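You operate a simulated robot arm through the tools that you are given. There is no shell and no other tool. Be economical: measure what you need, move in short steps, check, and stop when the job is done.

The job below is to be done with a simulated robot arm. You get a single attempt, and the scene is never put back.

JOB
Unlock the top drawer, set disc D7 on the drawer cabinet, lock up and return the key.
Fine: the key goes back in its holder; leave the tools cabinet open. Where these are worked on the way, their far stop is far enough and under half their travel is too little: top drawer.
Where things are to end (x, y in the base frame): glass disc within 0.06 m of [0.69, -2.03].

Only the result counts: the job must be done as asked and must still hold three seconds after the hand-in. Knocking over, shifting, dropping, spilling or breaking anything else fails it.

ROBOT AND FRAMES
A 7-joint arm with a two-finger parallel gripper on a trunk, on a base that drives. Base frame: it is fixed to the floor where the robot stands at the start and does not move with it; the origin is under the middle of the robot, x ahead of it, y to its left, z up. Units: m, degrees, N and s.
Its first joint turns from -166.0 to 166.0 degrees. Places, roughly: drawer lock [0.6, -2.2, 0.9]; glass disc [1, -2.25, 1]; glass door latch [0.5, 0.8, 1.2]; keyhole of the lock [0.6, -2.2, 0.9]; optics door latch [0.5, -1, 1.2]; slot of the key holder [0.7, 0, 0.9]; tools door latch [0.1, 0.4, 1.2]; top drawer [0.7, -2, 0.8]; top of the drawer cabinet [0.8, -2, 0.9]. Payload 1.57 kg.
The TCP is the grasp point between the finger pads, 0.03 m short of the fingertips. In the tool frame z runs along the fingers and y along their closing line. Largest opening 0.08 m; finger width 0.017, thickness 0.012; the body of the gripper, 0.04 by 0.082 m, starts 0.08 m behind the TCP.
Orientation is that of the tool frame in the base frame, as a unit quaternion [x, y, z, w]. With the fingers straight down and closing along the base's y, the tool's x points along the base's -x, its y along +y and its z along -z.

CONTROLS
- The arm moves only by the tool step_arm. Its argument "plan" is one flat list of numbers, 6 for each row, row after row: the shift along the tool's x, y, z in m, then the turn, a rotation vector about the tool's x, y, z in degrees. In form: [dx, dy, dz, wx, wy, wz, dx, dy, dz, wx, wy, wz, ...]. A call has 1 to 8 rows; each row is the pose to reach, as a shift and turn from the pose commanded when the call began, along the tool's axes at that moment. "claw" is the finger opening in m, from 0 to 0.08, set as the call begins (left out, the last holds). Each row takes 0.2 s and may step no farther than 0.05 m and 8.6 degrees from the row before; otherwise, or with a gripper value out of range, the whole call is refused. Where a pose cannot be reached the arm comes as near as it can. A force on the tool above 40 N (or 10 N above the force at the start of the call, whichever is more), or a blocked arm, ends the call early, and 0.2 s more pass. The fingers move at their own pace (about 0.153 m/s each) and stop on an object; they squeeze with about 36 N. The grip force told is the motor's: it shows also when the fingers shut on nothing. Time passes only in rows, and 0.2 s behind the last, so rows that repeat a pose let the fingers close. It gives the time, the measured TCP pose, the force on the tool (base axes), the opening and the grip force at its end, in the units of the frame above (readings bear some noise), with the torque about the TCP (base axes, N m) and any sound that the robot's microphone picked up, and new pictures: "views" is both (left out), scene, wrist or none.
- Cameras (640 x 400 px; columns grow to the right, rows downward): "scene" is now at [-0.0206, 0.2142, 1.3571]; the picture's right is [0.32, -0.95, 0.00], its down [-0.64, -0.21, -0.74] and it looks along [0.70, 0.23, -0.67] (base axes); focal length 214 px, centre (320, 200). "wrist" rides on the gripper at [0.072, -0.007, -0.122] in the tool frame; the picture's right is [0.09, 1.00, 0.00], its down [-0.84, 0.08, -0.54] and it looks along [-0.54, 0.05, 0.84] (tool axes); focal length 238 px, centre (320, 200). There is no depth. A picture from a camera that has moved, and an enlarged one, comes with that camera's place and axes in the base frame and with its lens.
- base_move(legs): drives the robot by 1 to 6 legs, each [ahead, left, turn to the left] in m, m and degrees, along the robot's own axes; the way and the turn of a leg run together, so that a leg with both is an arc; at most 1.5 m and 180 degrees a leg. The arm and the cameras ride along, it lands a little off, and it stops where it bumps. It gives what a move gives, and a new picture of the scene camera.
- aim_head(pan, tilt): turns the head with the scene camera to pan (to the left, within 143 degrees either way) and tilt (down, from -29 to 69), counted from straight ahead of the robot. It gives what a move gives, and a new picture of the scene camera.
- zoom(camera, box): a new picture of the part [left, top, right, bottom] of that camera's present view, enlarged. It takes no simulated time.
- sign_off(): hands the job in; it is judged then, once.

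Go step by step. Nothing tells you exact positions but the pictures and the camera data: compare them with the known pose of the tool, close in by small moves and look again before you grip or let go. The budget is 120 turns and 260 pictures, counting those below and the enlarged ones. Unless the task says otherwise, let go and move clear before handing in, and close with one line.

The tools are called after "Call:" by a JSON object that holds its "op" and its "data". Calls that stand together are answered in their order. step_arm: Moves the arm, as the interface text tells. Its arguments: {"type":"object","properties":{"plan":{"type":"array","items":{"type":"number"}},"claw":{"type":"number"},"views":{"type":"string","enum":["both","scene","wrist","none"]}},"required":["plan"]} The other tools are called the same way: base_move (legs) drives the base; aim_head (pan, tilt) turns the head that bears the scene camera; zoom (camera, box) takes an enlarged picture of a part of a camera's view; sign_off () hands the job in.

At the start:

```text
time: 0.0
eef_pos: [0.5137, -0.0854, 1.161]
tool_rot: [-0.001, 1.0, 0.0, -0.001]
ft_force: [-0.1, 0.8, -0.2]
ft_torque: [0.0, 0.01, -0.04]
width: 0.0799
grip_force: 0.1
robot x, y, heading: [0.0005, -0.0039, 0.0]
head pan, tilt: [18.5, 42.2]
```

scene: 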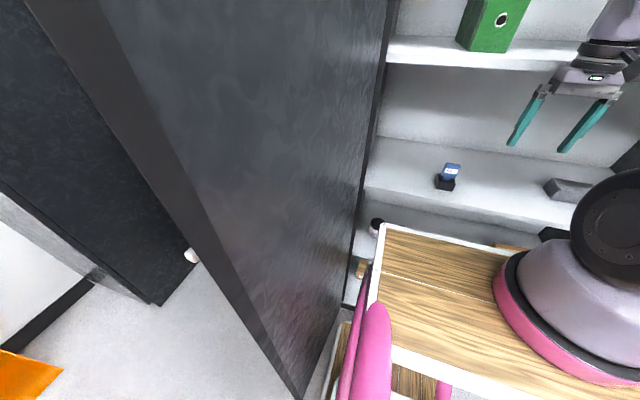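
wrist: 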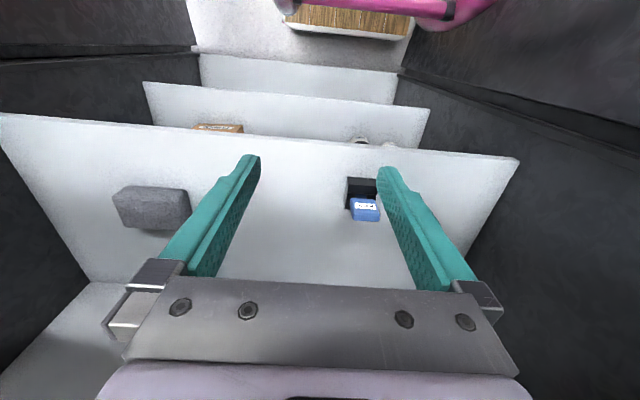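

The key (blue head) seems to sit in a black holder on the shelf near [0.69, 0.01, 0.92]. I'll zoom in on it first.

Call:
{"op": "zoom", "data": {"camera": "wrist", "box": [310, 150, 430, 240]}}

Call:
{"op": "zoom", "data": {"camera": "scene", "box": [390, 130, 510, 205]}}

Call:
{"op": "aim_head", "data": {"pan": -70, "tilt": 20}}

```text
4.44 times, centred on (370, 195) of wrist
camera zoom: at [0.4422, -0.0924, 1.2812], right [-0.09, 1.0, 0.0], down [0.84, 0.08, 0.54], along [0.54, 0.05, -0.84], focal length 1059 px, centre (98, 222)
```

zoom: 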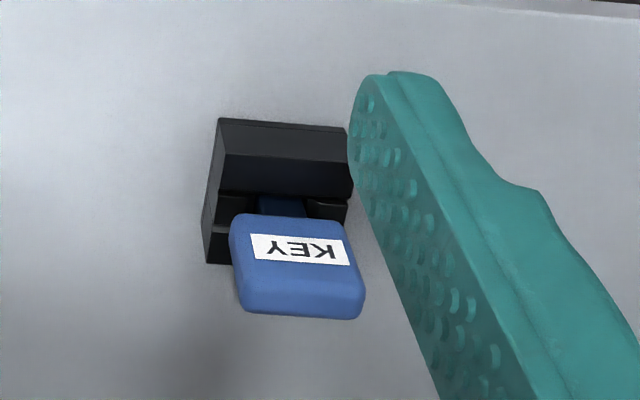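

```text
5.33 times, centred on (450, 168) of scene
camera zoom: at [-0.0206, 0.2142, 1.3571], right [0.32, -0.95, 0.0], down [-0.64, -0.21, -0.74], along [0.7, 0.23, -0.67], focal length 1144 px, centre (-373, 373)
```

zoom: 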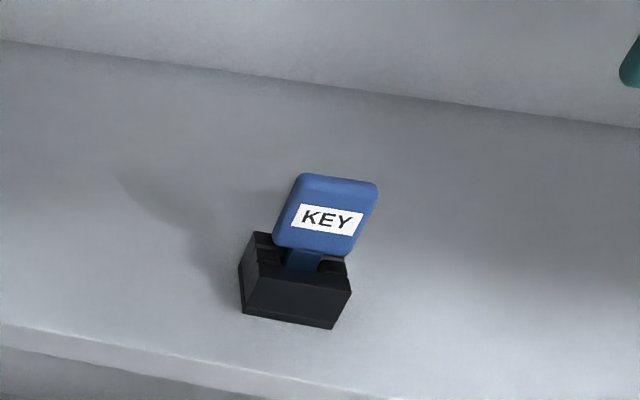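

```text
time: 1.6
eef_pos: [0.5136, -0.0861, 1.1599]
tool_rot: [-0.001, 1.0, 0.0, 0.0]
ft_force: [0.3, -0.2, -0.7]
ft_torque: [-0.03, -0.01, -0.01]
width: 0.0801
grip_force: 0.0
robot x, y, heading: [0.0028, 0.0019, -0.1]
head pan, tilt: [-70.0, 20.0]
camera scene: at [-0.0678, 0.1003, 1.3918], right [-0.94, -0.34, 0.0], down [-0.12, 0.32, -0.94], along [0.32, -0.88, -0.34], focal length 214 px, centre (320, 200)
```

scene: 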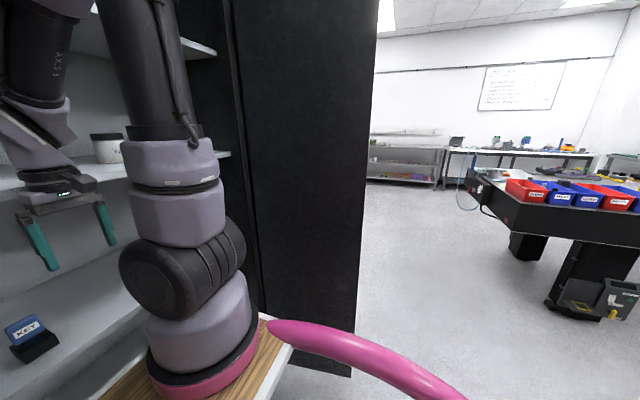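

The key stands upright in its holder at about [0.645, -0.004], head at z 0.95–1.00, but an upper shelf may be in the way of a straight-down approach. I'll look at the shelf before moving.

Call:
{"op": "aim_head", "data": {"pan": 0, "tilt": 15}}

Call:
{"op": "aim_head", "data": {"pan": 35, "tilt": 15}}

```text
time: 3.0
eef_pos: [0.5142, -0.0862, 1.1596]
tool_rot: [0.0, 1.0, 0.0, 0.0]
ft_force: [-0.3, 1.0, -1.1]
ft_torque: [-0.01, -0.03, 0.01]
width: 0.08
grip_force: 0.1
robot x, y, heading: [0.0049, 0.001, 0.1]
head pan, tilt: [0.0, 15.0]
camera scene: at [-0.0063, 0.1877, 1.4], right [0.0, -1.0, 0.0], down [-0.26, 0.0, -0.97], along [0.97, 0.0, -0.26], focal length 214 px, centre (320, 200)
```

scene: 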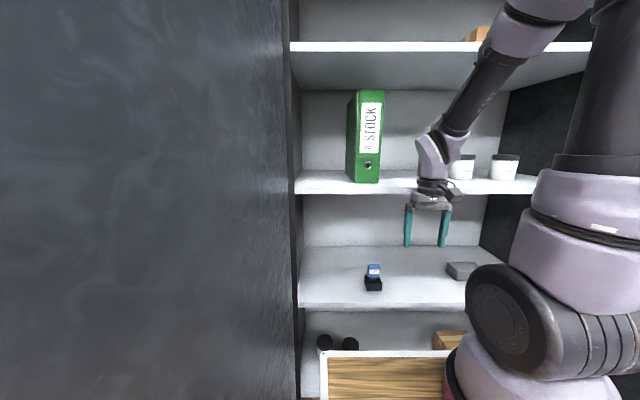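

```text
time: 4.0
eef_pos: [0.5148, -0.0865, 1.1594]
tool_rot: [-0.001, 1.0, 0.001, 0.0]
ft_force: [-0.3, 0.4, -0.4]
ft_torque: [0.02, 0.02, 0.02]
width: 0.08
grip_force: 0.1
robot x, y, heading: [0.0013, -0.0032, 0.1]
head pan, tilt: [35.0, 15.0]
camera scene: at [-0.0232, 0.2413, 1.4], right [0.57, -0.82, 0.0], down [-0.21, -0.15, -0.97], along [0.79, 0.55, -0.26], focal length 214 px, centre (320, 200)
```

scene: 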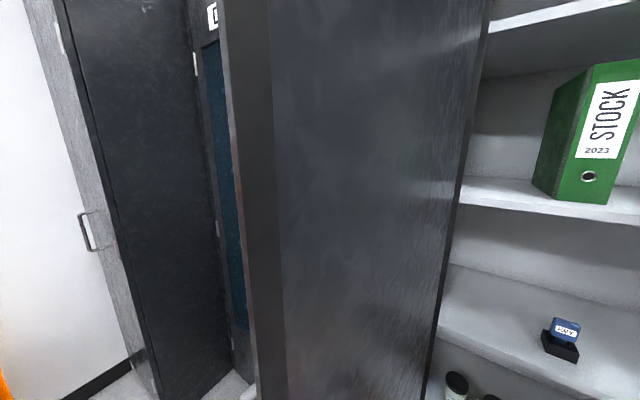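

The upper shelf (underside about z 1.25, front x 0.57) blocks a vertical gripper, so I'll tilt the tool about 40° forward and stop about 0.1 m short of the key head.

Call:
{"op": "step_arm", "data": {"plan": [-0.014, 0.016, 0.02, 0, -8, 0, -0.028, 0.032, 0.04, 0, -16, 0, -0.042, 0.048, 0.06, 0, -24, 0, -0.056, 0.066, 0.08, 0, -32, 0, -0.068, 0.082, 0.098, 0, -40, 0, -0.068, 0.082, 0.098, 0, -40, 0], "claw": 0.08}}

Call:
{"op": "aim_head", "data": {"pan": 0, "tilt": 35}}

```text
time: 5.5
eef_pos: [0.6551, 0.0136, 1.0791]
tool_rot: [0.009, 0.94, -0.001, 0.341]
ft_force: [0.0, 1.7, -0.5]
ft_torque: [-0.06, 0.01, -0.03]
width: 0.0799
grip_force: 0.1
out of reach, approached as far as the arm can: row 2, 3, 4, 5, 6
robot x, y, heading: [-0.0013, 0.0001, -0.1]
head pan, tilt: [35.0, 15.0]
camera scene: at [-0.0235, 0.2415, 1.4], right [0.57, -0.82, 0.0], down [-0.21, -0.15, -0.97], along [0.79, 0.55, -0.26], focal length 214 px, centre (320, 200)
camera wrist: at [0.52, 0.0083, 1.1262], right [-0.05, 1.0, -0.05], down [0.3, 0.07, 0.95], along [0.95, 0.04, -0.3], focal length 238 px, centre (320, 200)
```

scene: 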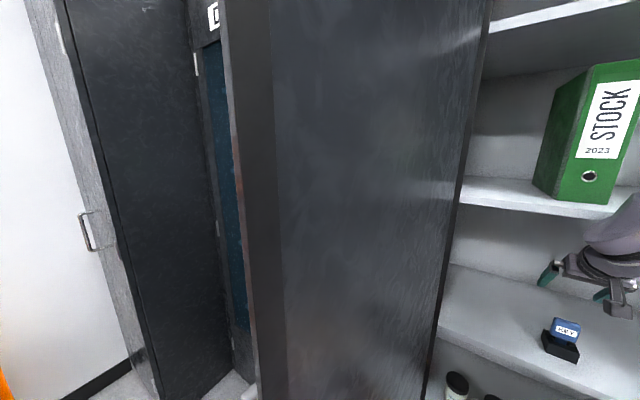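
wrist: 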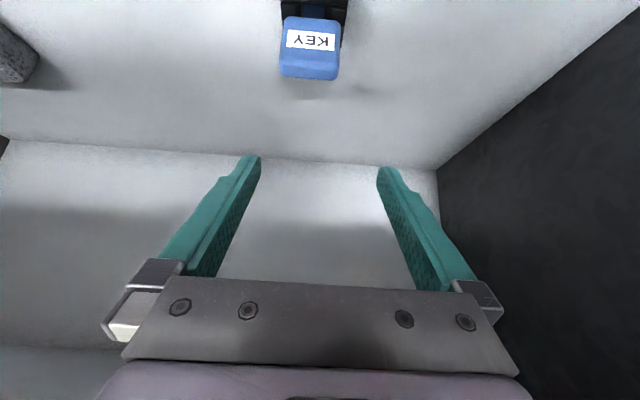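

```text
time: 6.5
eef_pos: [0.6541, 0.0113, 1.079]
tool_rot: [0.011, 0.94, -0.002, 0.34]
ft_force: [0.9, 0.5, -0.2]
ft_torque: [0.02, 0.0, 0.02]
width: 0.0799
grip_force: 0.1
robot x, y, heading: [0.0014, 0.0008, 0.2]
head pan, tilt: [0.0, 35.0]
camera scene: at [-0.0116, 0.1879, 1.368], right [0.0, -1.0, 0.0], down [-0.57, 0.0, -0.82], along [0.82, 0.0, -0.57], focal length 214 px, centre (320, 200)
```

scene: 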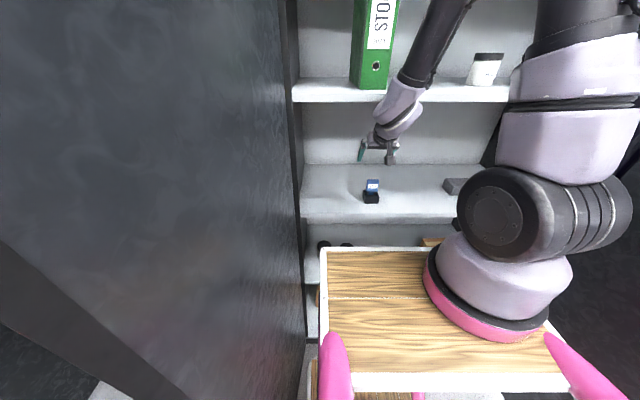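

The robot stands too close for the tilted pose; the arm stopped at [0.655, 0.011, 1.079]. I'll back the base 0.2 m and re-approach.

Call:
{"op": "base_move", "data": {"legs": [[-0.2, 0, 0]]}}

```text
time: 8.1
eef_pos: [0.4556, 0.0126, 1.0797]
tool_rot: [0.001, 0.94, -0.001, 0.341]
ft_force: [-0.2, 0.7, 0.5]
ft_torque: [0.03, 0.02, 0.04]
width: 0.0801
grip_force: 0.1
robot x, y, heading: [-0.2016, 0.0001, -0.0]
head pan, tilt: [0.0, 35.0]
camera scene: at [-0.2116, 0.1881, 1.368], right [0.0, -1.0, 0.0], down [-0.57, 0.0, -0.82], along [0.82, 0.0, -0.57], focal length 214 px, centre (320, 200)
```

scene: 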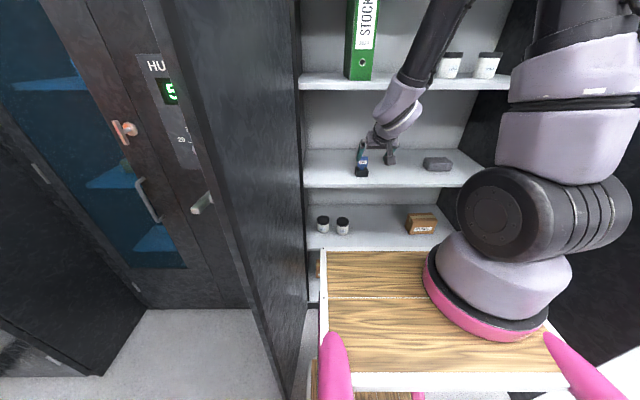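

Now move to the pre-grasp point about 0.1 m short of the key head.

Call:
{"op": "step_arm", "data": {"plan": [-0.028, -0.006, 0.031, 0, 0, 0, -0.056, -0.012, 0.062, 0, 0, 0, -0.085, -0.017, 0.095, 0, 0, 0, -0.085, -0.017, 0.095, 0, 0, 0]}}

```text
time: 9.1
eef_pos: [0.58, -0.0039, 1.0629]
tool_rot: [0.001, 0.94, 0.0, 0.341]
ft_force: [-0.4, 1.0, 0.2]
ft_torque: [0.02, 0.03, -0.02]
width: 0.0798
grip_force: 0.0
robot x, y, heading: [-0.2019, -0.0013, -0.2]
head pan, tilt: [0.0, 35.0]
camera scene: at [-0.2116, 0.1881, 1.368], right [0.0, -1.0, 0.0], down [-0.57, 0.0, -0.82], along [0.82, 0.0, -0.57], focal length 214 px, centre (320, 200)
camera wrist: at [0.4464, -0.011, 1.108], right [-0.07, 1.0, -0.06], down [0.29, 0.08, 0.95], along [0.95, 0.05, -0.3], focal length 238 px, centre (320, 200)
```

scene: 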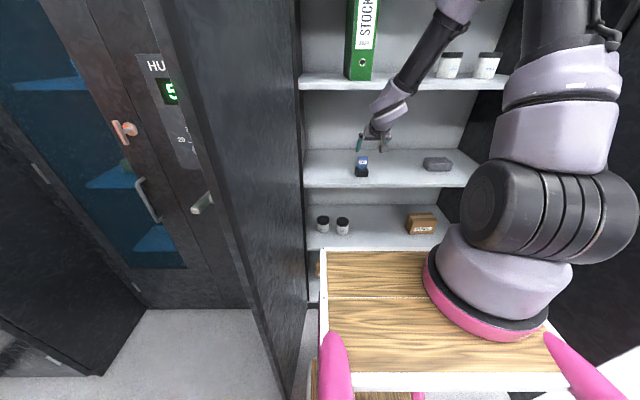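
wrist: 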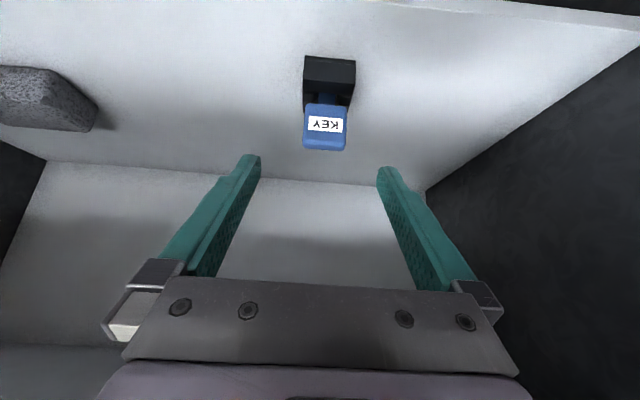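

Key head is centred at about [0.642, 0.000, 0.975], well aligned. I'll advance along the tool axis, fingers open.

Call:
{"op": "step_arm", "data": {"plan": [0.0005, 0.002, 0.035, 0, 0, 0, 0.001, 0.004, 0.07, 0, 0, 0, 0.0015, 0.004, 0.085, 0, 0, 0, 0.0015, 0.004, 0.1, 0, 0, 0, 0.0015, 0.004, 0.1, 0, 0, 0]}}

```text
time: 10.3
eef_pos: [0.6438, -0.0015, 0.9843]
tool_rot: [0.002, 0.94, 0.0, 0.343]
ft_force: [-0.7, 0.5, 0.4]
ft_torque: [0.0, 0.04, -0.03]
width: 0.08
grip_force: 0.0
robot x, y, heading: [-0.2034, -0.0011, -0.1]
head pan, tilt: [0.0, 35.0]
camera scene: at [-0.2116, 0.1881, 1.368], right [0.0, -1.0, 0.0], down [-0.57, 0.0, -0.82], along [0.82, 0.0, -0.57], focal length 214 px, centre (320, 200)
camera wrist: at [0.5094, -0.0073, 1.0304], right [-0.07, 1.0, -0.06], down [0.29, 0.08, 0.95], along [0.95, 0.05, -0.3], focal length 238 px, centre (320, 200)
```

scene: 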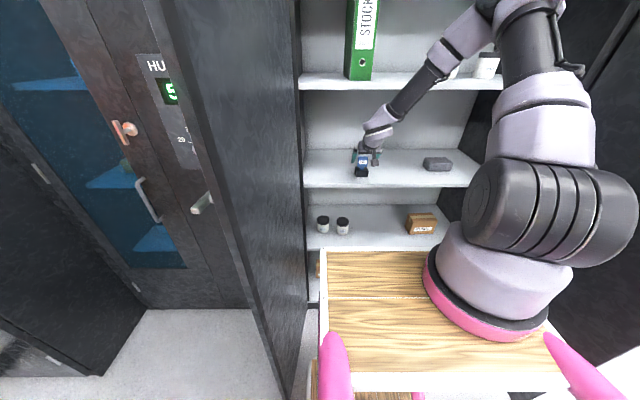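
wrist: 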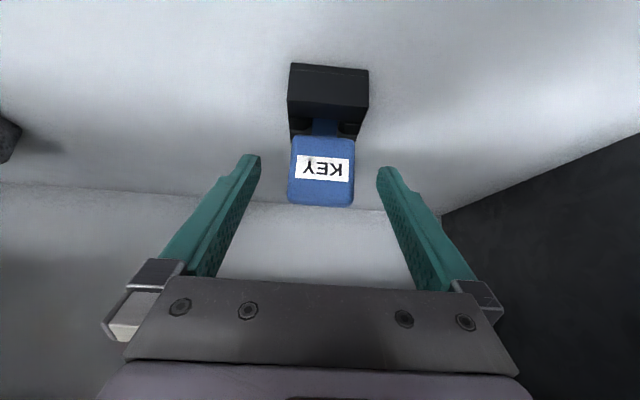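

The head sits a hair lower and deeper than the TCP; I'll go 1 cm further and close.

Call:
{"op": "step_arm", "data": {"plan": [0.002, 0, 0.011, 0, 0, 0, 0.002, 0, 0.011, 0, 0, 0], "views": "none"}}

Call:
{"op": "step_arm", "data": {"plan": [0, 0, 0, 0, 0, 0, 0, 0, 0, 0, 0, 0, 0, 0, 0, 0, 0, 0], "claw": 0.02, "views": "wrist"}}

```text
time: 10.9
eef_pos: [0.6498, -0.0007, 0.9736]
tool_rot: [0.0, 0.94, 0.0, 0.342]
ft_force: [0.5, -0.8, 0.6]
ft_torque: [0.03, 0.01, -0.02]
width: 0.0798
grip_force: 0.0
robot x, y, heading: [-0.1991, 0.0018, -0.1]
head pan, tilt: [0.0, 35.0]
```

```text
time: 11.7
eef_pos: [0.6492, -0.0008, 0.9741]
tool_rot: [0.001, 0.94, 0.0, 0.341]
ft_force: [-0.4, 1.4, -0.2]
ft_torque: [0.02, -0.04, -0.01]
width: 0.0432
grip_force: 35.9
robot x, y, heading: [-0.1976, -0.0009, -0.1]
head pan, tilt: [0.0, 35.0]
camera wrist: at [0.5151, -0.0071, 1.0206], right [-0.07, 1.0, -0.06], down [0.29, 0.08, 0.95], along [0.95, 0.05, -0.3], focal length 238 px, centre (320, 200)
```

wrist: 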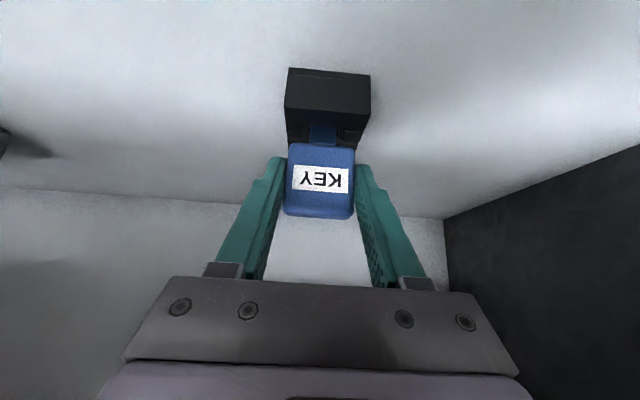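

Gripped at width 0.043. Now lift straight up 0.07 m.

Call:
{"op": "step_arm", "data": {"plan": [-0.0129, 0, -0.0153, 0, 0, 0, -0.0257, 0, -0.0306, 0, 0, 0, -0.0386, 0, -0.046, 0, 0, 0, -0.045, 0, -0.0536, 0, 0, 0, -0.045, 0, -0.0536, 0, 0, 0]}}

```text
time: 12.9
eef_pos: [0.6491, -0.0002, 1.0433]
tool_rot: [0.0, 0.94, 0.0, 0.341]
ft_force: [-0.2, 0.6, 1.1]
ft_torque: [-0.01, 0.04, 0.0]
width: 0.0431
grip_force: 35.7
robot x, y, heading: [-0.201, 0.0026, -0.2]
head pan, tilt: [0.0, 35.0]
camera scene: at [-0.2114, 0.188, 1.368], right [0.0, -1.0, 0.0], down [-0.57, 0.0, -0.82], along [0.82, 0.0, -0.57], focal length 214 px, centre (320, 200)
camera wrist: at [0.5149, -0.007, 1.0904], right [-0.07, 1.0, -0.06], down [0.29, 0.08, 0.95], along [0.95, 0.05, -0.3], focal length 238 px, centre (320, 200)
```

scene: 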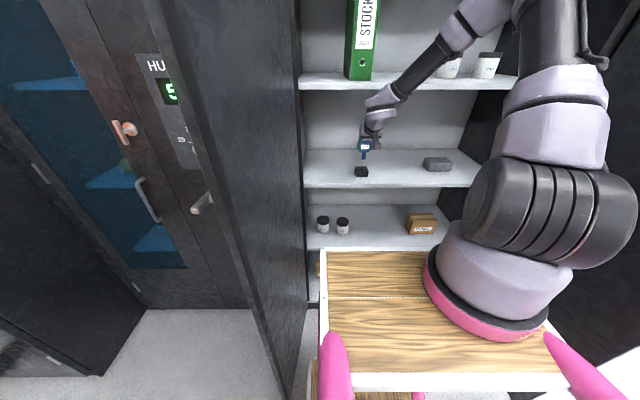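
wrist: 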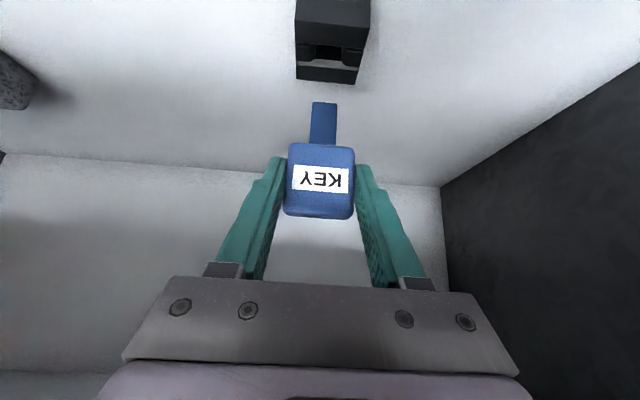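

The key is out. I'll back the base out of the cabinet and look toward the drawer cabinet.

Call:
{"op": "base_move", "data": {"legs": [[-0.6, 0, 0]]}}

Call:
{"op": "aim_head", "data": {"pan": -55, "tilt": 15}}

Call:
{"op": "aim_head", "data": {"pan": -100, "tilt": 25}}

```text
time: 14.8
eef_pos: [0.4388, 0.0056, 1.0428]
tool_rot: [-0.001, 0.94, 0.001, 0.341]
ft_force: [-0.7, 0.0, -0.2]
ft_torque: [-0.01, 0.0, 0.0]
width: 0.0432
grip_force: 36.3
robot x, y, heading: [-0.4105, 0.0037, 0.0]
head pan, tilt: [0.0, 35.0]
stopped in leg 1: the robot was blocked; the commanded pose is now the measured one
camera scene: at [-0.4228, 0.1895, 1.368], right [0.0, -1.0, 0.0], down [-0.57, 0.0, -0.82], along [0.82, 0.0, -0.57], focal length 214 px, centre (320, 200)
```

scene: 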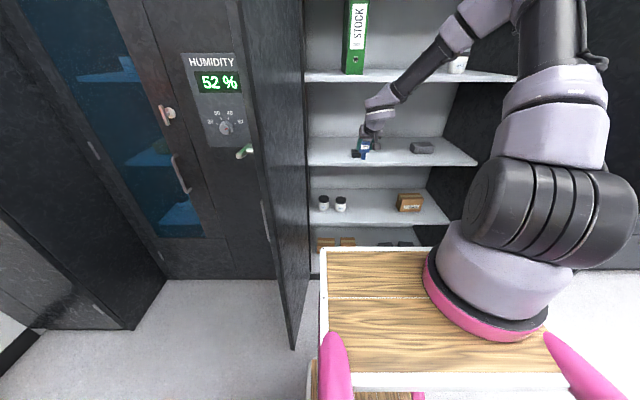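

```text
time: 16.1
eef_pos: [0.4376, 0.0048, 1.0426]
tool_rot: [-0.001, 0.94, 0.001, 0.34]
ft_force: [0.3, -0.9, -0.2]
ft_torque: [-0.02, 0.01, 0.01]
width: 0.0433
grip_force: 35.7
robot x, y, heading: [-0.409, 0.0027, 0.2]
head pan, tilt: [-55.0, 15.0]
camera scene: at [-0.457, 0.1129, 1.4], right [-0.82, -0.58, 0.0], down [-0.15, 0.21, -0.97], along [0.56, -0.79, -0.26], focal length 214 px, centre (320, 200)
```

scene: 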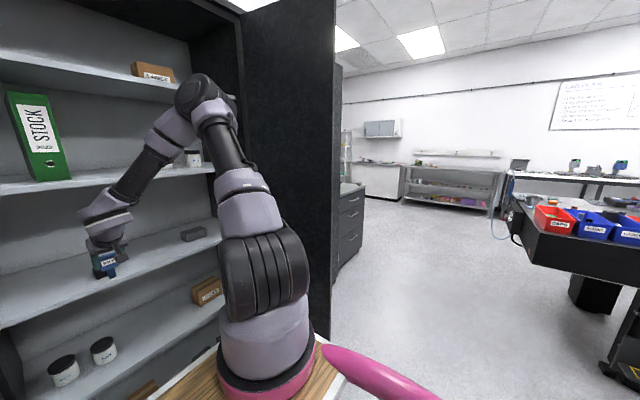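

```text
time: 17.2
eef_pos: [0.4389, 0.0055, 1.0427]
tool_rot: [-0.001, 0.94, 0.001, 0.34]
ft_force: [0.3, -0.4, -0.5]
ft_torque: [0.01, -0.01, 0.03]
width: 0.043
grip_force: 36.2
robot x, y, heading: [-0.4085, 0.0041, -0.0]
head pan, tilt: [-100.0, 25.0]
camera scene: at [-0.5266, 0.0985, 1.3838], right [-0.99, 0.17, 0.0], down [0.07, 0.42, -0.91], along [-0.15, -0.89, -0.42], focal length 214 px, centre (320, 200)
```

scene: 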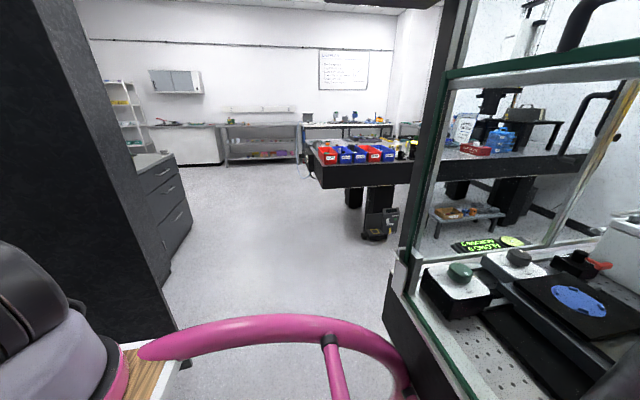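

The base was stopped at x = -0.41 by something behind. I'll look around behind and beside the robot before choosing a way out.

Call:
{"op": "aim_head", "data": {"pan": -143, "tilt": 45}}

Call:
{"op": "aim_head", "data": {"pan": 143, "tilt": 45}}

Call:
{"op": "aim_head", "data": {"pan": -75, "tilt": 45}}

```text
time: 18.3
eef_pos: [0.4387, 0.0058, 1.0428]
tool_rot: [-0.001, 0.94, 0.001, 0.341]
ft_force: [0.6, 1.0, -0.6]
ft_torque: [0.03, 0.02, 0.0]
width: 0.0432
grip_force: 36.2
robot x, y, heading: [-0.4081, 0.0008, 0.4]
head pan, tilt: [-143.0, 45.0]
camera scene: at [-0.5757, 0.1401, 1.3532], right [-0.6, 0.8, 0.0], down [0.56, 0.43, -0.71], along [-0.56, -0.43, -0.71], focal length 214 px, centre (320, 200)
```

scene: 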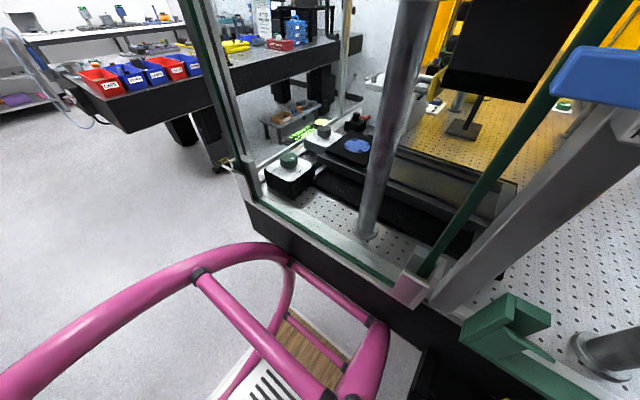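

```text
time: 22.2
eef_pos: [0.4399, 0.0057, 1.043]
tool_rot: [-0.001, 0.94, 0.002, 0.341]
ft_force: [0.2, 0.5, -1.6]
ft_torque: [-0.03, -0.02, 0.03]
width: 0.0431
grip_force: 35.9
robot x, y, heading: [-0.4124, 0.0022, 0.1]
head pan, tilt: [143.0, 45.0]
camera scene: at [-0.5759, 0.2381, 1.3532], right [0.6, 0.8, 0.0], down [0.57, -0.42, -0.71], along [-0.57, 0.42, -0.71], focal length 214 px, centre (320, 200)
```

scene: 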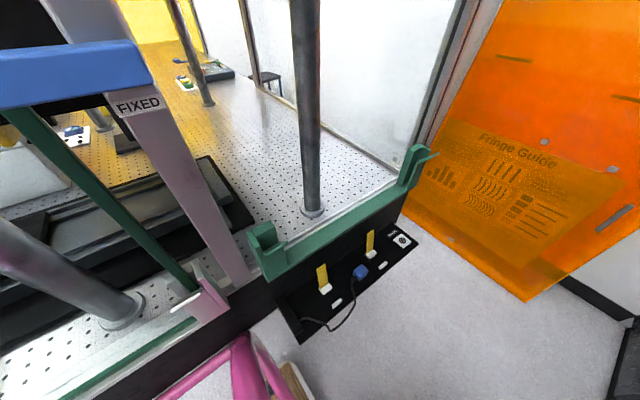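

```text
time: 25.4
eef_pos: [0.4387, 0.0062, 1.0431]
tool_rot: [-0.001, 0.94, 0.001, 0.341]
ft_force: [0.4, 0.3, -0.6]
ft_torque: [-0.01, 0.02, 0.02]
width: 0.0431
grip_force: 35.8
robot x, y, heading: [-0.4105, 0.0045, 0.1]
head pan, tilt: [-75.0, 45.0]
camera scene: at [-0.4896, 0.1108, 1.3532], right [-0.97, -0.26, 0.0], down [-0.18, 0.68, -0.71], along [0.18, -0.68, -0.71], focal length 214 px, centre (320, 200)
```

scene: 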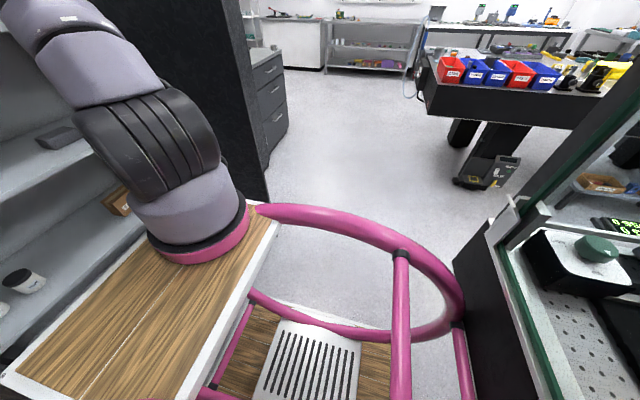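

The optical table behind touches the rear ring (edge x ≈ -0.78); the right cabinet door tip is near [0.03, -0.69]. The strafe corridor at x ≈ -0.39 seems wide enough, so I'll first inch forward and tuck the arm in.

Call:
{"op": "base_move", "data": {"legs": [[0.02, 0, 0]]}}

Call:
{"op": "step_arm", "data": {"plan": [0.021, -0.007, -0.039, 0, 5, 0, 0.0425, -0.014, -0.077, 0, 10, 0, 0.064, -0.021, -0.116, 0, 15, 0, 0.085, -0.028, -0.155, 0, 20, 0, 0.106, -0.035, -0.193, 0, 25, 0, 0.1275, -0.042, -0.232, 0, 30, 0, 0.149, -0.049, -0.27, 0, 35, 0, 0.17, -0.056, -0.309, 0, 40, 0], "views": "none"}}

Call:
{"op": "aim_head", "data": {"pan": -60, "tilt": 40}}

```text
time: 26.1
eef_pos: [0.4588, 0.0045, 1.0424]
tool_rot: [-0.001, 0.94, 0.001, 0.34]
ft_force: [-0.7, 0.4, -0.8]
ft_torque: [0.0, 0.02, -0.01]
width: 0.0433
grip_force: 36.1
robot x, y, heading: [-0.392, 0.0014, 0.2]
head pan, tilt: [-75.0, 45.0]
camera scene: at [-0.4695, 0.1108, 1.3532], right [-0.97, -0.26, 0.0], down [-0.18, 0.68, -0.71], along [0.18, -0.68, -0.71], focal length 214 px, centre (320, 200)
```

scene: 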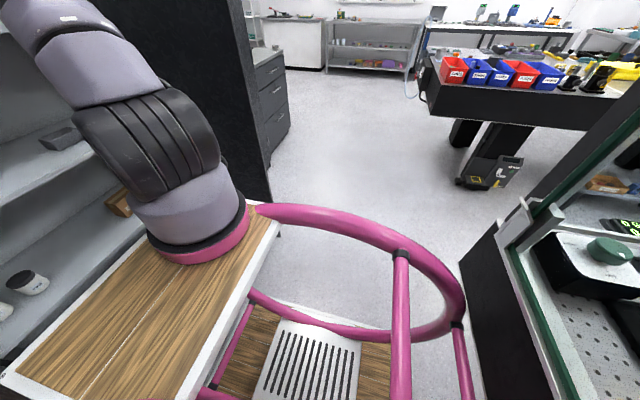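

```text
time: 27.9
eef_pos: [0.1293, -0.0523, 1.1707]
tool_rot: [-0.002, 1.0, 0.002, -0.002]
ft_force: [0.6, 0.3, -0.5]
ft_torque: [0.04, 0.05, -0.01]
width: 0.0428
grip_force: 36.3
robot x, y, heading: [-0.3928, 0.0014, -0.0]
head pan, tilt: [-75.0, 45.0]
```

```text
time: 28.7
eef_pos: [0.1296, -0.0521, 1.1713]
tool_rot: [-0.002, 1.0, 0.001, -0.001]
ft_force: [-0.5, 0.3, 0.3]
ft_torque: [-0.03, 0.0, 0.0]
width: 0.0433
grip_force: 36.2
robot x, y, heading: [-0.3925, 0.0009, 0.0]
head pan, tilt: [-60.0, 40.0]
camera scene: at [-0.4482, 0.1158, 1.3604], right [-0.87, -0.5, 0.0], down [-0.32, 0.56, -0.77], along [0.38, -0.66, -0.64], focal length 214 px, centre (320, 200)
```

scene: 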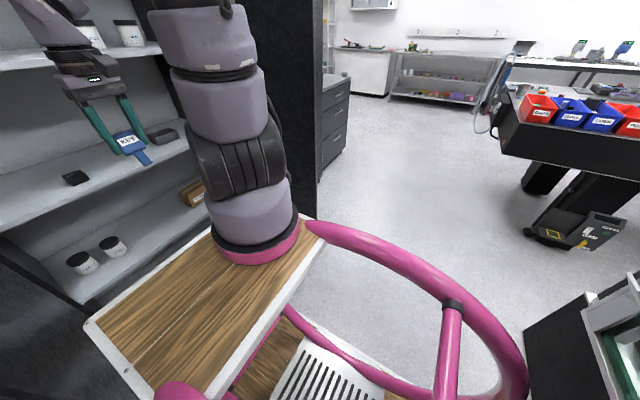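

Arm is tucked with the key held. Now I'll swing it round to the right (about the first joint) so the strafe clears the open door.

Call:
{"op": "step_arm", "data": {"plan": [0.0084, -0.0464, 0, 0, 0, 6.4, 0.0219, -0.0919, 0, 0, 0, 12.8, 0.0404, -0.1355, 0, 0, 0, 19.2, 0.0637, -0.1768, 0, 0, 0, 25.6, 0.0914, -0.2153, 0, 0, 0, 32, 0.1233, -0.2504, 0, 0, 0, 38.4, 0.1589, -0.2818, 0, 0, 0, 44.8, 0.1977, -0.3089, 0, 0, 0, 51.2], "views": "none"}}

Call:
{"op": "step_arm", "data": {"plan": [0.0084, -0.0464, 0, 0, 0, 6.4, 0.0219, -0.0919, 0, 0, 0, 12.8, 0.0404, -0.1355, 0, 0, 0, 19.2, 0.0637, -0.1768, 0, 0, 0, 25.6, 0.0914, -0.2153, 0, 0, 0, 32], "views": "scene"}}

```text
time: 30.5
eef_pos: [-0.0649, -0.3609, 1.1715]
tool_rot: [0.432, 0.902, 0.0, -0.002]
ft_force: [0.5, 0.5, -1.0]
ft_torque: [-0.01, 0.0, 0.0]
width: 0.0431
grip_force: 36.4
robot x, y, heading: [-0.3879, 0.0007, -0.1]
head pan, tilt: [-60.0, 40.0]
```

```text
time: 31.7
eef_pos: [-0.2914, -0.4257, 1.1708]
tool_rot: [0.663, 0.748, -0.001, -0.002]
ft_force: [0.4, -0.4, -0.9]
ft_torque: [0.01, 0.03, 0.0]
width: 0.0434
grip_force: 36.2
robot x, y, heading: [-0.3946, -0.0018, 0.3]
head pan, tilt: [-60.0, 40.0]
camera scene: at [-0.448, 0.116, 1.3604], right [-0.86, -0.5, 0.0], down [-0.32, 0.56, -0.77], along [0.38, -0.66, -0.64], focal length 214 px, centre (320, 200)
```

scene: 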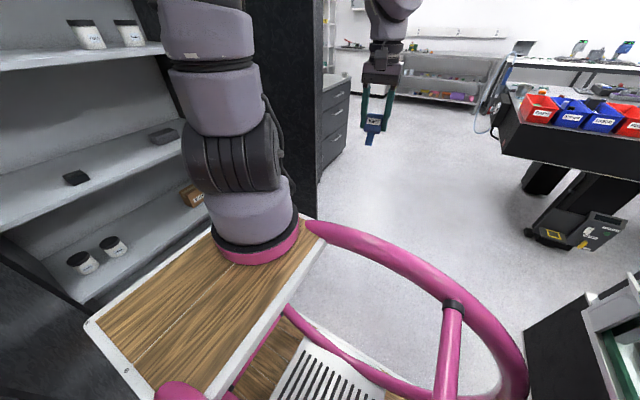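

Arm points right and clears the door. Now strafe right in short steps.

Call:
{"op": "base_move", "data": {"legs": [[0, -0.5, 0]]}}

```text
time: 34.6
eef_pos: [-0.2934, -0.9221, 1.1701]
tool_rot: [0.665, 0.747, 0.0, -0.001]
ft_force: [0.1, -0.4, -0.2]
ft_torque: [-0.02, -0.02, -0.04]
width: 0.0432
grip_force: 36.1
robot x, y, heading: [-0.39, -0.4943, 0.0]
head pan, tilt: [-60.0, 40.0]
camera scene: at [-0.4476, -0.3798, 1.3604], right [-0.87, -0.5, 0.0], down [-0.32, 0.56, -0.77], along [0.38, -0.66, -0.64], focal length 214 px, centre (320, 200)
```

scene: 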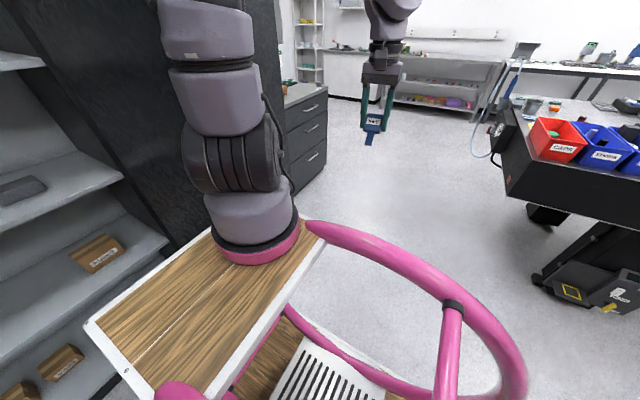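

Call:
{"op": "base_move", "data": {"legs": [[0, -0.5, 0]]}}

Call:
{"op": "aim_head", "data": {"pan": -40, "tilt": 30}}

```text
time: 37.6
eef_pos: [-0.2964, -1.4254, 1.1707]
tool_rot: [0.665, 0.747, -0.001, -0.003]
ft_force: [-0.7, -0.2, -0.5]
ft_torque: [-0.03, 0.0, 0.0]
width: 0.0432
grip_force: 36.4
robot x, y, heading: [-0.3953, -0.9967, -0.1]
head pan, tilt: [-60.0, 40.0]
camera scene: at [-0.449, -0.883, 1.3604], right [-0.87, -0.5, 0.0], down [-0.32, 0.56, -0.77], along [0.38, -0.66, -0.64], focal length 214 px, centre (320, 200)
```

scene: 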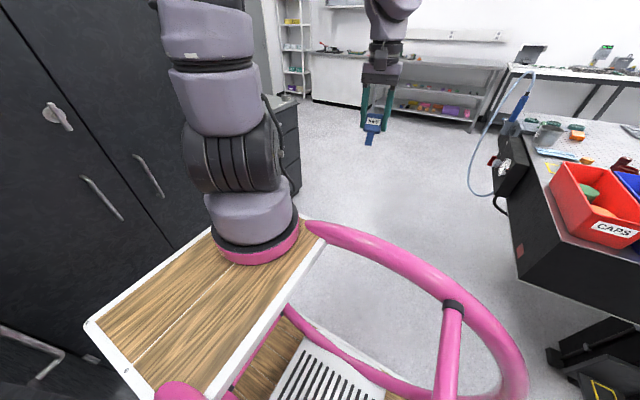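

```text
time: 38.4
eef_pos: [-0.2965, -1.4259, 1.1717]
tool_rot: [0.666, 0.746, 0.0, -0.002]
ft_force: [0.6, 0.4, -1.0]
ft_torque: [-0.01, 0.01, -0.01]
width: 0.043
grip_force: 35.7
robot x, y, heading: [-0.3911, -0.9966, 0.1]
head pan, tilt: [-40.0, 30.0]
camera scene: at [-0.4222, -0.8676, 1.3757], right [-0.65, -0.76, 0.0], down [-0.38, 0.32, -0.87], along [0.66, -0.56, -0.5], focal length 214 px, centre (320, 200)
```

scene: 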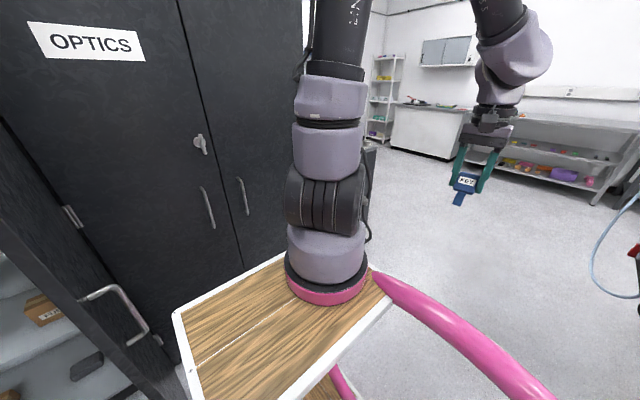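

Past the door; the optics cabinet is ahead and the bin table is behind right. I'll shift slightly forward while strafing on.

Call:
{"op": "base_move", "data": {"legs": [[0.14, -0.15, 0], [0, -0.75, 0]]}}

Call:
{"op": "aim_head", "data": {"pan": -10, "tilt": 30}}

```text
time: 43.7
eef_pos: [-0.1632, -2.3306, 1.1702]
tool_rot: [0.666, 0.746, 0.0, -0.003]
ft_force: [0.1, 0.1, -0.8]
ft_torque: [0.01, 0.01, -0.01]
width: 0.0432
grip_force: 35.9
robot x, y, heading: [-0.2582, -1.9034, -0.5]
head pan, tilt: [-40.0, 30.0]
camera scene: at [-0.2872, -1.7729, 1.3758], right [-0.65, -0.76, 0.0], down [-0.38, 0.32, -0.87], along [0.66, -0.56, -0.5], focal length 214 px, centre (320, 200)
```

scene: 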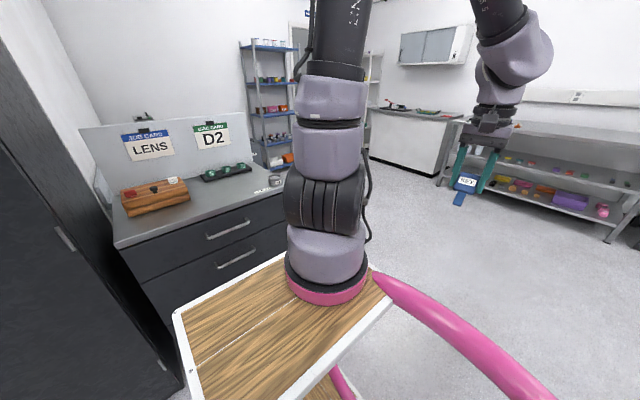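

```text
time: 44.7
eef_pos: [-0.1633, -2.3309, 1.1716]
tool_rot: [0.667, 0.745, -0.001, -0.002]
ft_force: [-0.5, 0.4, -0.6]
ft_torque: [-0.03, 0.02, 0.01]
width: 0.0433
grip_force: 35.4
robot x, y, heading: [-0.2593, -1.9012, -0.4]
head pan, tilt: [-10.0, 30.0]
camera scene: at [-0.2671, -1.7306, 1.3758], right [-0.18, -0.98, 0.0], down [-0.49, 0.09, -0.87], along [0.85, -0.16, -0.5], focal length 214 px, centre (320, 200)
```

scene: 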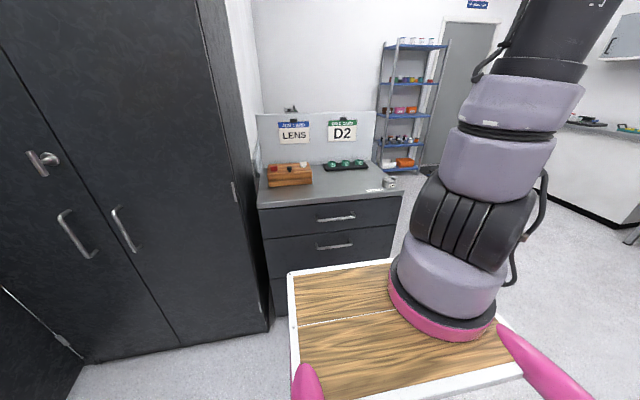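

The drawer cabinet is in sight, with trays and small items on top. Zooming for details of the lock and discs.

Call:
{"op": "zoom", "data": {"camera": "scene", "box": [250, 95, 410, 195]}}

Call:
{"op": "zoom", "data": {"camera": "scene", "box": [340, 150, 420, 200]}}

Call:
{"op": "zoom", "data": {"camera": "scene", "box": [250, 180, 410, 280]}}

```text
4.00 times, centred on (330, 145) of scene
camera zoom: at [-0.2671, -1.7306, 1.3758], right [-0.18, -0.98, 0.0], down [-0.49, 0.09, -0.87], along [0.85, -0.16, -0.5], focal length 858 px, centre (280, 420)
```

zoom: 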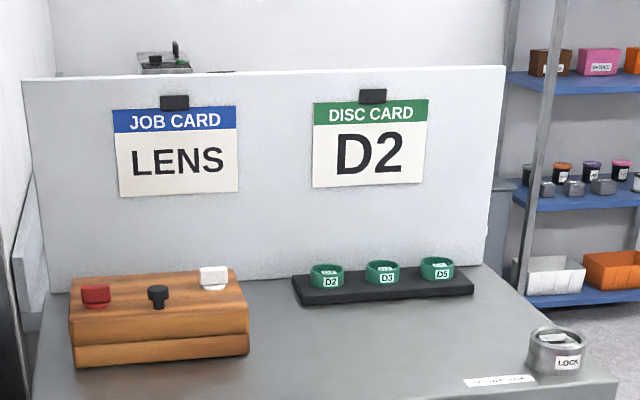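

```text
8.00 times, centred on (380, 175) of scene
camera zoom: at [-0.2671, -1.7306, 1.3758], right [-0.18, -0.98, 0.0], down [-0.49, 0.09, -0.87], along [0.85, -0.16, -0.5], focal length 1716 px, centre (-160, 400)
```

zoom: 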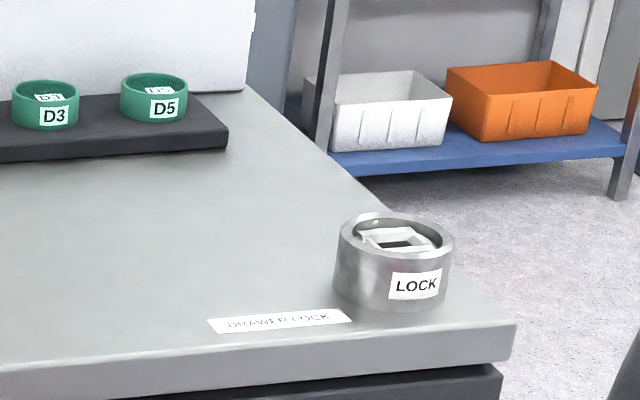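

```text
4.00 times, centred on (330, 230) of scene
camera zoom: at [-0.2671, -1.7306, 1.3758], right [-0.18, -0.98, 0.0], down [-0.49, 0.09, -0.87], along [0.85, -0.16, -0.5], focal length 858 px, centre (280, 80)
```

zoom: 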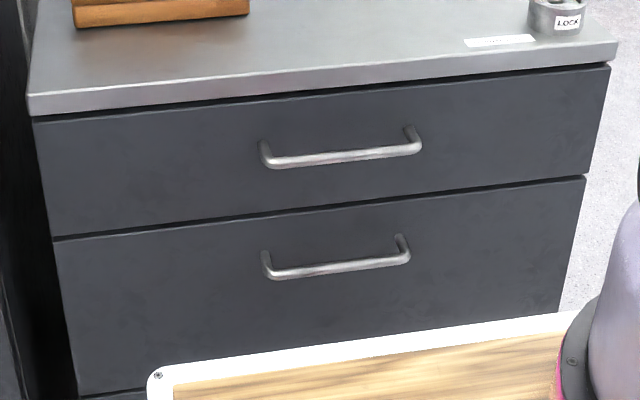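

The lock is on the cabinet top near [0.60, -2.23], slot up, so the key goes in from above. Drive right 0.3 m and swing the arm back to the front.

Call:
{"op": "base_move", "data": {"legs": [[0.03, -0.3, 0.4]]}}

Call:
{"op": "step_arm", "data": {"plan": [-0.0032, 0.0473, 0, 0, 0, -6.4, -0.001, 0.0947, 0, 0, 0, -12.8, 0.0063, 0.1415, 0, 0, 0, -19.2, 0.0189, 0.1872, 0, 0, 0, -25.6, 0.0365, 0.2313, 0, 0, 0, -32, 0.0589, 0.273, 0, 0, 0, -38.4, 0.0858, 0.3121, 0, 0, 0, -44.8, 0.1169, 0.3479, 0, 0, 0, -51.2], "views": "none"}}

Call:
{"op": "step_arm", "data": {"plan": [-0.0032, 0.0473, 0, 0, 0, -6.4, -0.001, 0.0947, 0, 0, 0, -12.8, 0.0063, 0.1415, 0, 0, 0, -19.2, 0.0189, 0.1872, 0, 0, 0, -25.6, 0.0365, 0.2313, 0, 0, 0, -32], "views": "both"}}

```text
time: 46.7
eef_pos: [-0.132, -2.6325, 1.1702]
tool_rot: [0.664, 0.747, 0.0, -0.002]
ft_force: [-0.8, -0.7, -0.3]
ft_torque: [0.0, 0.05, 0.04]
width: 0.0432
grip_force: 35.9
robot x, y, heading: [-0.2266, -2.2029, 0.1]
head pan, tilt: [-10.0, 30.0]
camera scene: at [-0.2388, -2.0329, 1.3758], right [-0.18, -0.98, 0.0], down [-0.49, 0.09, -0.87], along [0.85, -0.15, -0.5], focal length 214 px, centre (320, 200)
```

scene: 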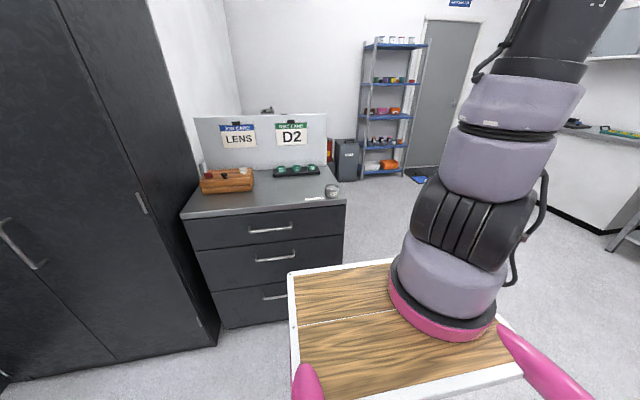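

```text
time: 48.5
eef_pos: [0.1986, -2.4747, 1.1695]
tool_rot: [0.277, 0.961, -0.001, -0.001]
ft_force: [0.0, 0.3, -0.5]
ft_torque: [0.01, -0.04, 0.01]
width: 0.0434
grip_force: 35.5
robot x, y, heading: [-0.2296, -2.2073, -0.3]
head pan, tilt: [-10.0, 30.0]
```

```text
time: 49.7
eef_pos: [0.2917, -2.2603, 1.1719]
tool_rot: [0.001, 1.0, 0.0, -0.001]
ft_force: [0.3, 0.7, -0.8]
ft_torque: [0.03, -0.02, -0.01]
width: 0.0434
grip_force: 36.0
robot x, y, heading: [-0.2299, -2.205, -0.3]
head pan, tilt: [-10.0, 30.0]
camera scene: at [-0.239, -2.0332, 1.3758], right [-0.18, -0.98, 0.0], down [-0.49, 0.09, -0.87], along [0.85, -0.15, -0.5], focal length 214 px, centre (320, 200)
camera wrist: at [0.2198, -2.267, 1.2927], right [-0.09, 1.0, 0.0], down [0.84, 0.07, 0.54], along [0.54, 0.05, -0.84], focal length 238 px, centre (320, 200)
```

scene: 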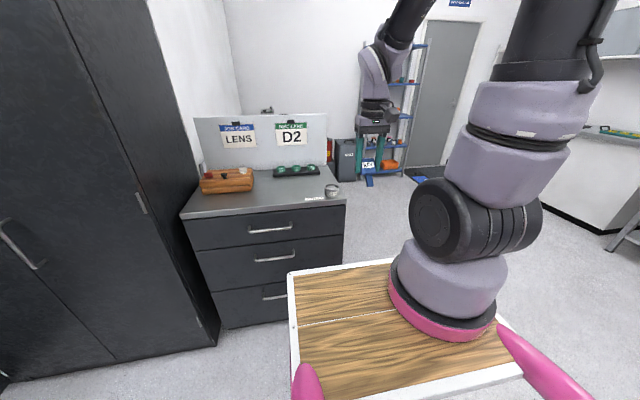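
wrist: 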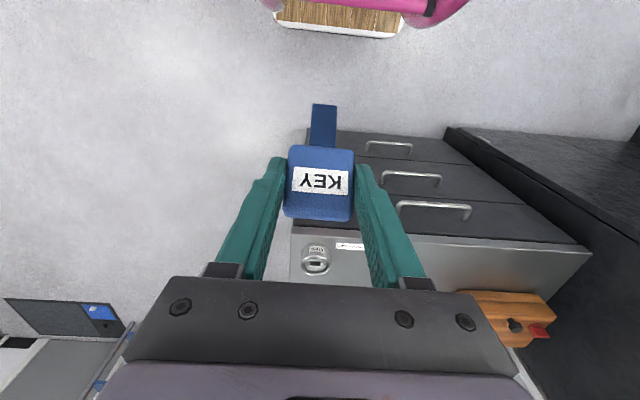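

Call:
{"op": "zoom", "data": {"camera": "wrist", "box": [276, 230, 356, 280]}}

Call:
{"op": "zoom", "data": {"camera": "scene", "box": [292, 165, 356, 205]}}

```text
8.00 times, centred on (316, 255) of wrist
camera zoom: at [0.2198, -2.267, 1.2927], right [-0.09, 1.0, 0.0], down [0.84, 0.07, 0.54], along [0.54, 0.05, -0.84], focal length 1907 px, centre (352, -240)
```

zoom: 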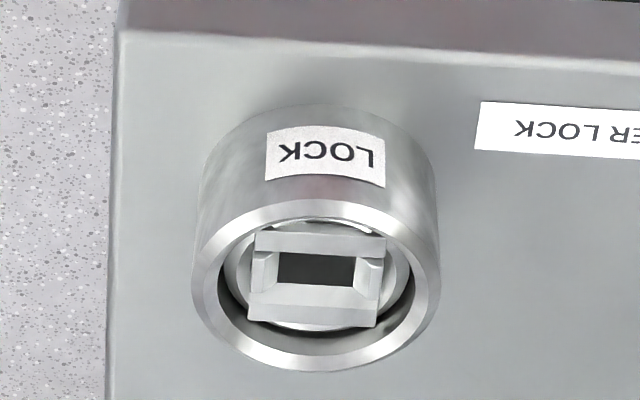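

```text
10.00 times, centred on (324, 185) of scene
camera zoom: at [-0.239, -2.0332, 1.3758], right [-0.18, -0.98, 0.0], down [-0.49, 0.09, -0.87], along [0.85, -0.15, -0.5], focal length 2145 px, centre (280, 350)
```

zoom: 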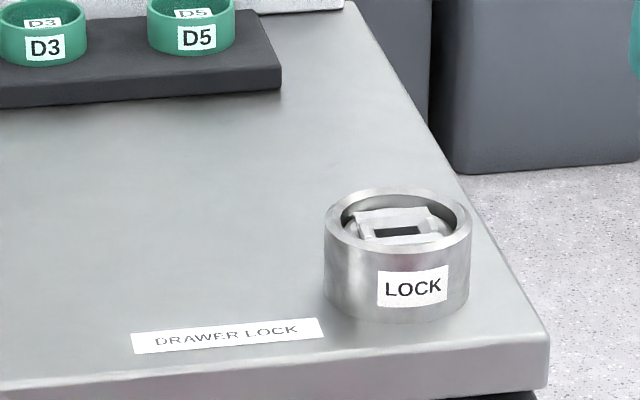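

Slot is aligned with y, centre near [0.624, -2.241, 0.925], same alignment as the gripped key. I'll tilt back to the 40° pose with the blade hovering above the lock.

Call:
{"op": "step_arm", "data": {"plan": [-0.04, 0.002, 0.018, 0, -5, 0, -0.08, 0.005, 0.035, 0, -10, 0, -0.12, 0.007, 0.053, 0, -15, 0, -0.16, 0.01, 0.07, 0, -20, 0, -0.2, 0.012, 0.088, 0, -25, 0, -0.24, 0.014, 0.105, 0, -30, 0, -0.281, 0.017, 0.122, 0, -35, 0, -0.32, 0.019, 0.135, 0, -40, 0], "views": "wrist"}}

Call:
{"op": "aim_head", "data": {"pan": -8, "tilt": 32}}

```text
time: 51.5
eef_pos: [0.6117, -2.245, 1.0366]
tool_rot: [0.002, 0.939, -0.001, 0.343]
ft_force: [-0.2, -0.4, 0.6]
ft_torque: [0.01, 0.02, 0.0]
width: 0.0432
grip_force: 35.9
robot x, y, heading: [-0.2317, -2.2052, -0.3]
head pan, tilt: [-10.0, 30.0]
camera wrist: at [0.4785, -2.2498, 1.0826], right [-0.07, 1.0, -0.06], down [0.29, 0.08, 0.95], along [0.95, 0.05, -0.3], focal length 238 px, centre (320, 200)
```

wrist: 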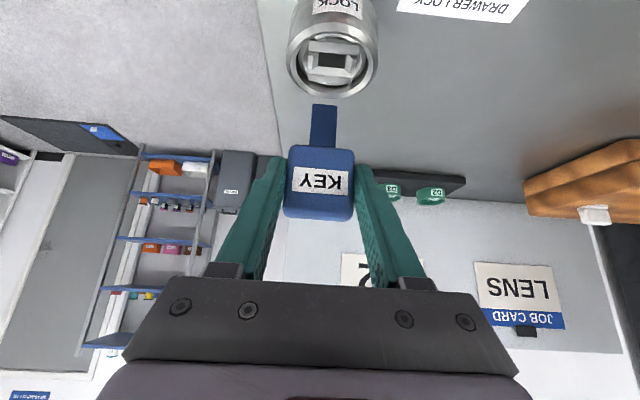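

```text
time: 52.1
eef_pos: [0.6124, -2.2437, 1.0347]
tool_rot: [0.002, 0.94, 0.0, 0.341]
ft_force: [0.3, 0.8, -0.1]
ft_torque: [0.01, 0.01, 0.02]
width: 0.043
grip_force: 36.4
robot x, y, heading: [-0.2287, -2.2043, -0.4]
head pan, tilt: [-8.0, 32.0]
camera scene: at [-0.2391, -2.0295, 1.3727], right [-0.14, -0.99, 0.0], down [-0.52, 0.08, -0.85], along [0.84, -0.12, -0.53], focal length 214 px, centre (320, 200)
```

scene: 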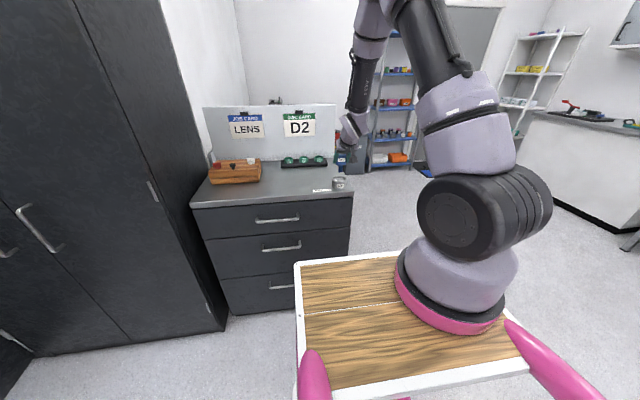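

Call:
{"op": "zoom", "data": {"camera": "wrist", "box": [272, 20, 384, 160]}}

Call:
{"op": "zoom", "data": {"camera": "scene", "box": [312, 150, 376, 200]}}

```text
2.86 times, centred on (328, 90) of wrist
camera zoom: at [0.4784, -2.2497, 1.0825], right [-0.07, 1.0, -0.06], down [0.3, 0.08, 0.95], along [0.95, 0.05, -0.3], focal length 681 px, centre (297, 514)
```

zoom: 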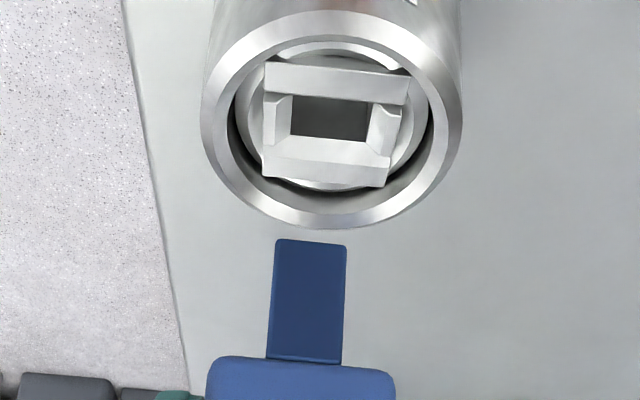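

```text
8.00 times, centred on (344, 175) of scene
camera zoom: at [-0.2391, -2.0295, 1.3727], right [-0.14, -0.99, 0.0], down [-0.52, 0.08, -0.85], along [0.84, -0.12, -0.53], focal length 1716 px, centre (128, 400)
```

zoom: 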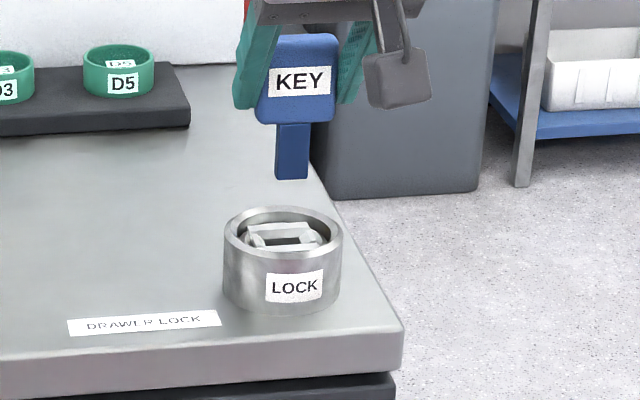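

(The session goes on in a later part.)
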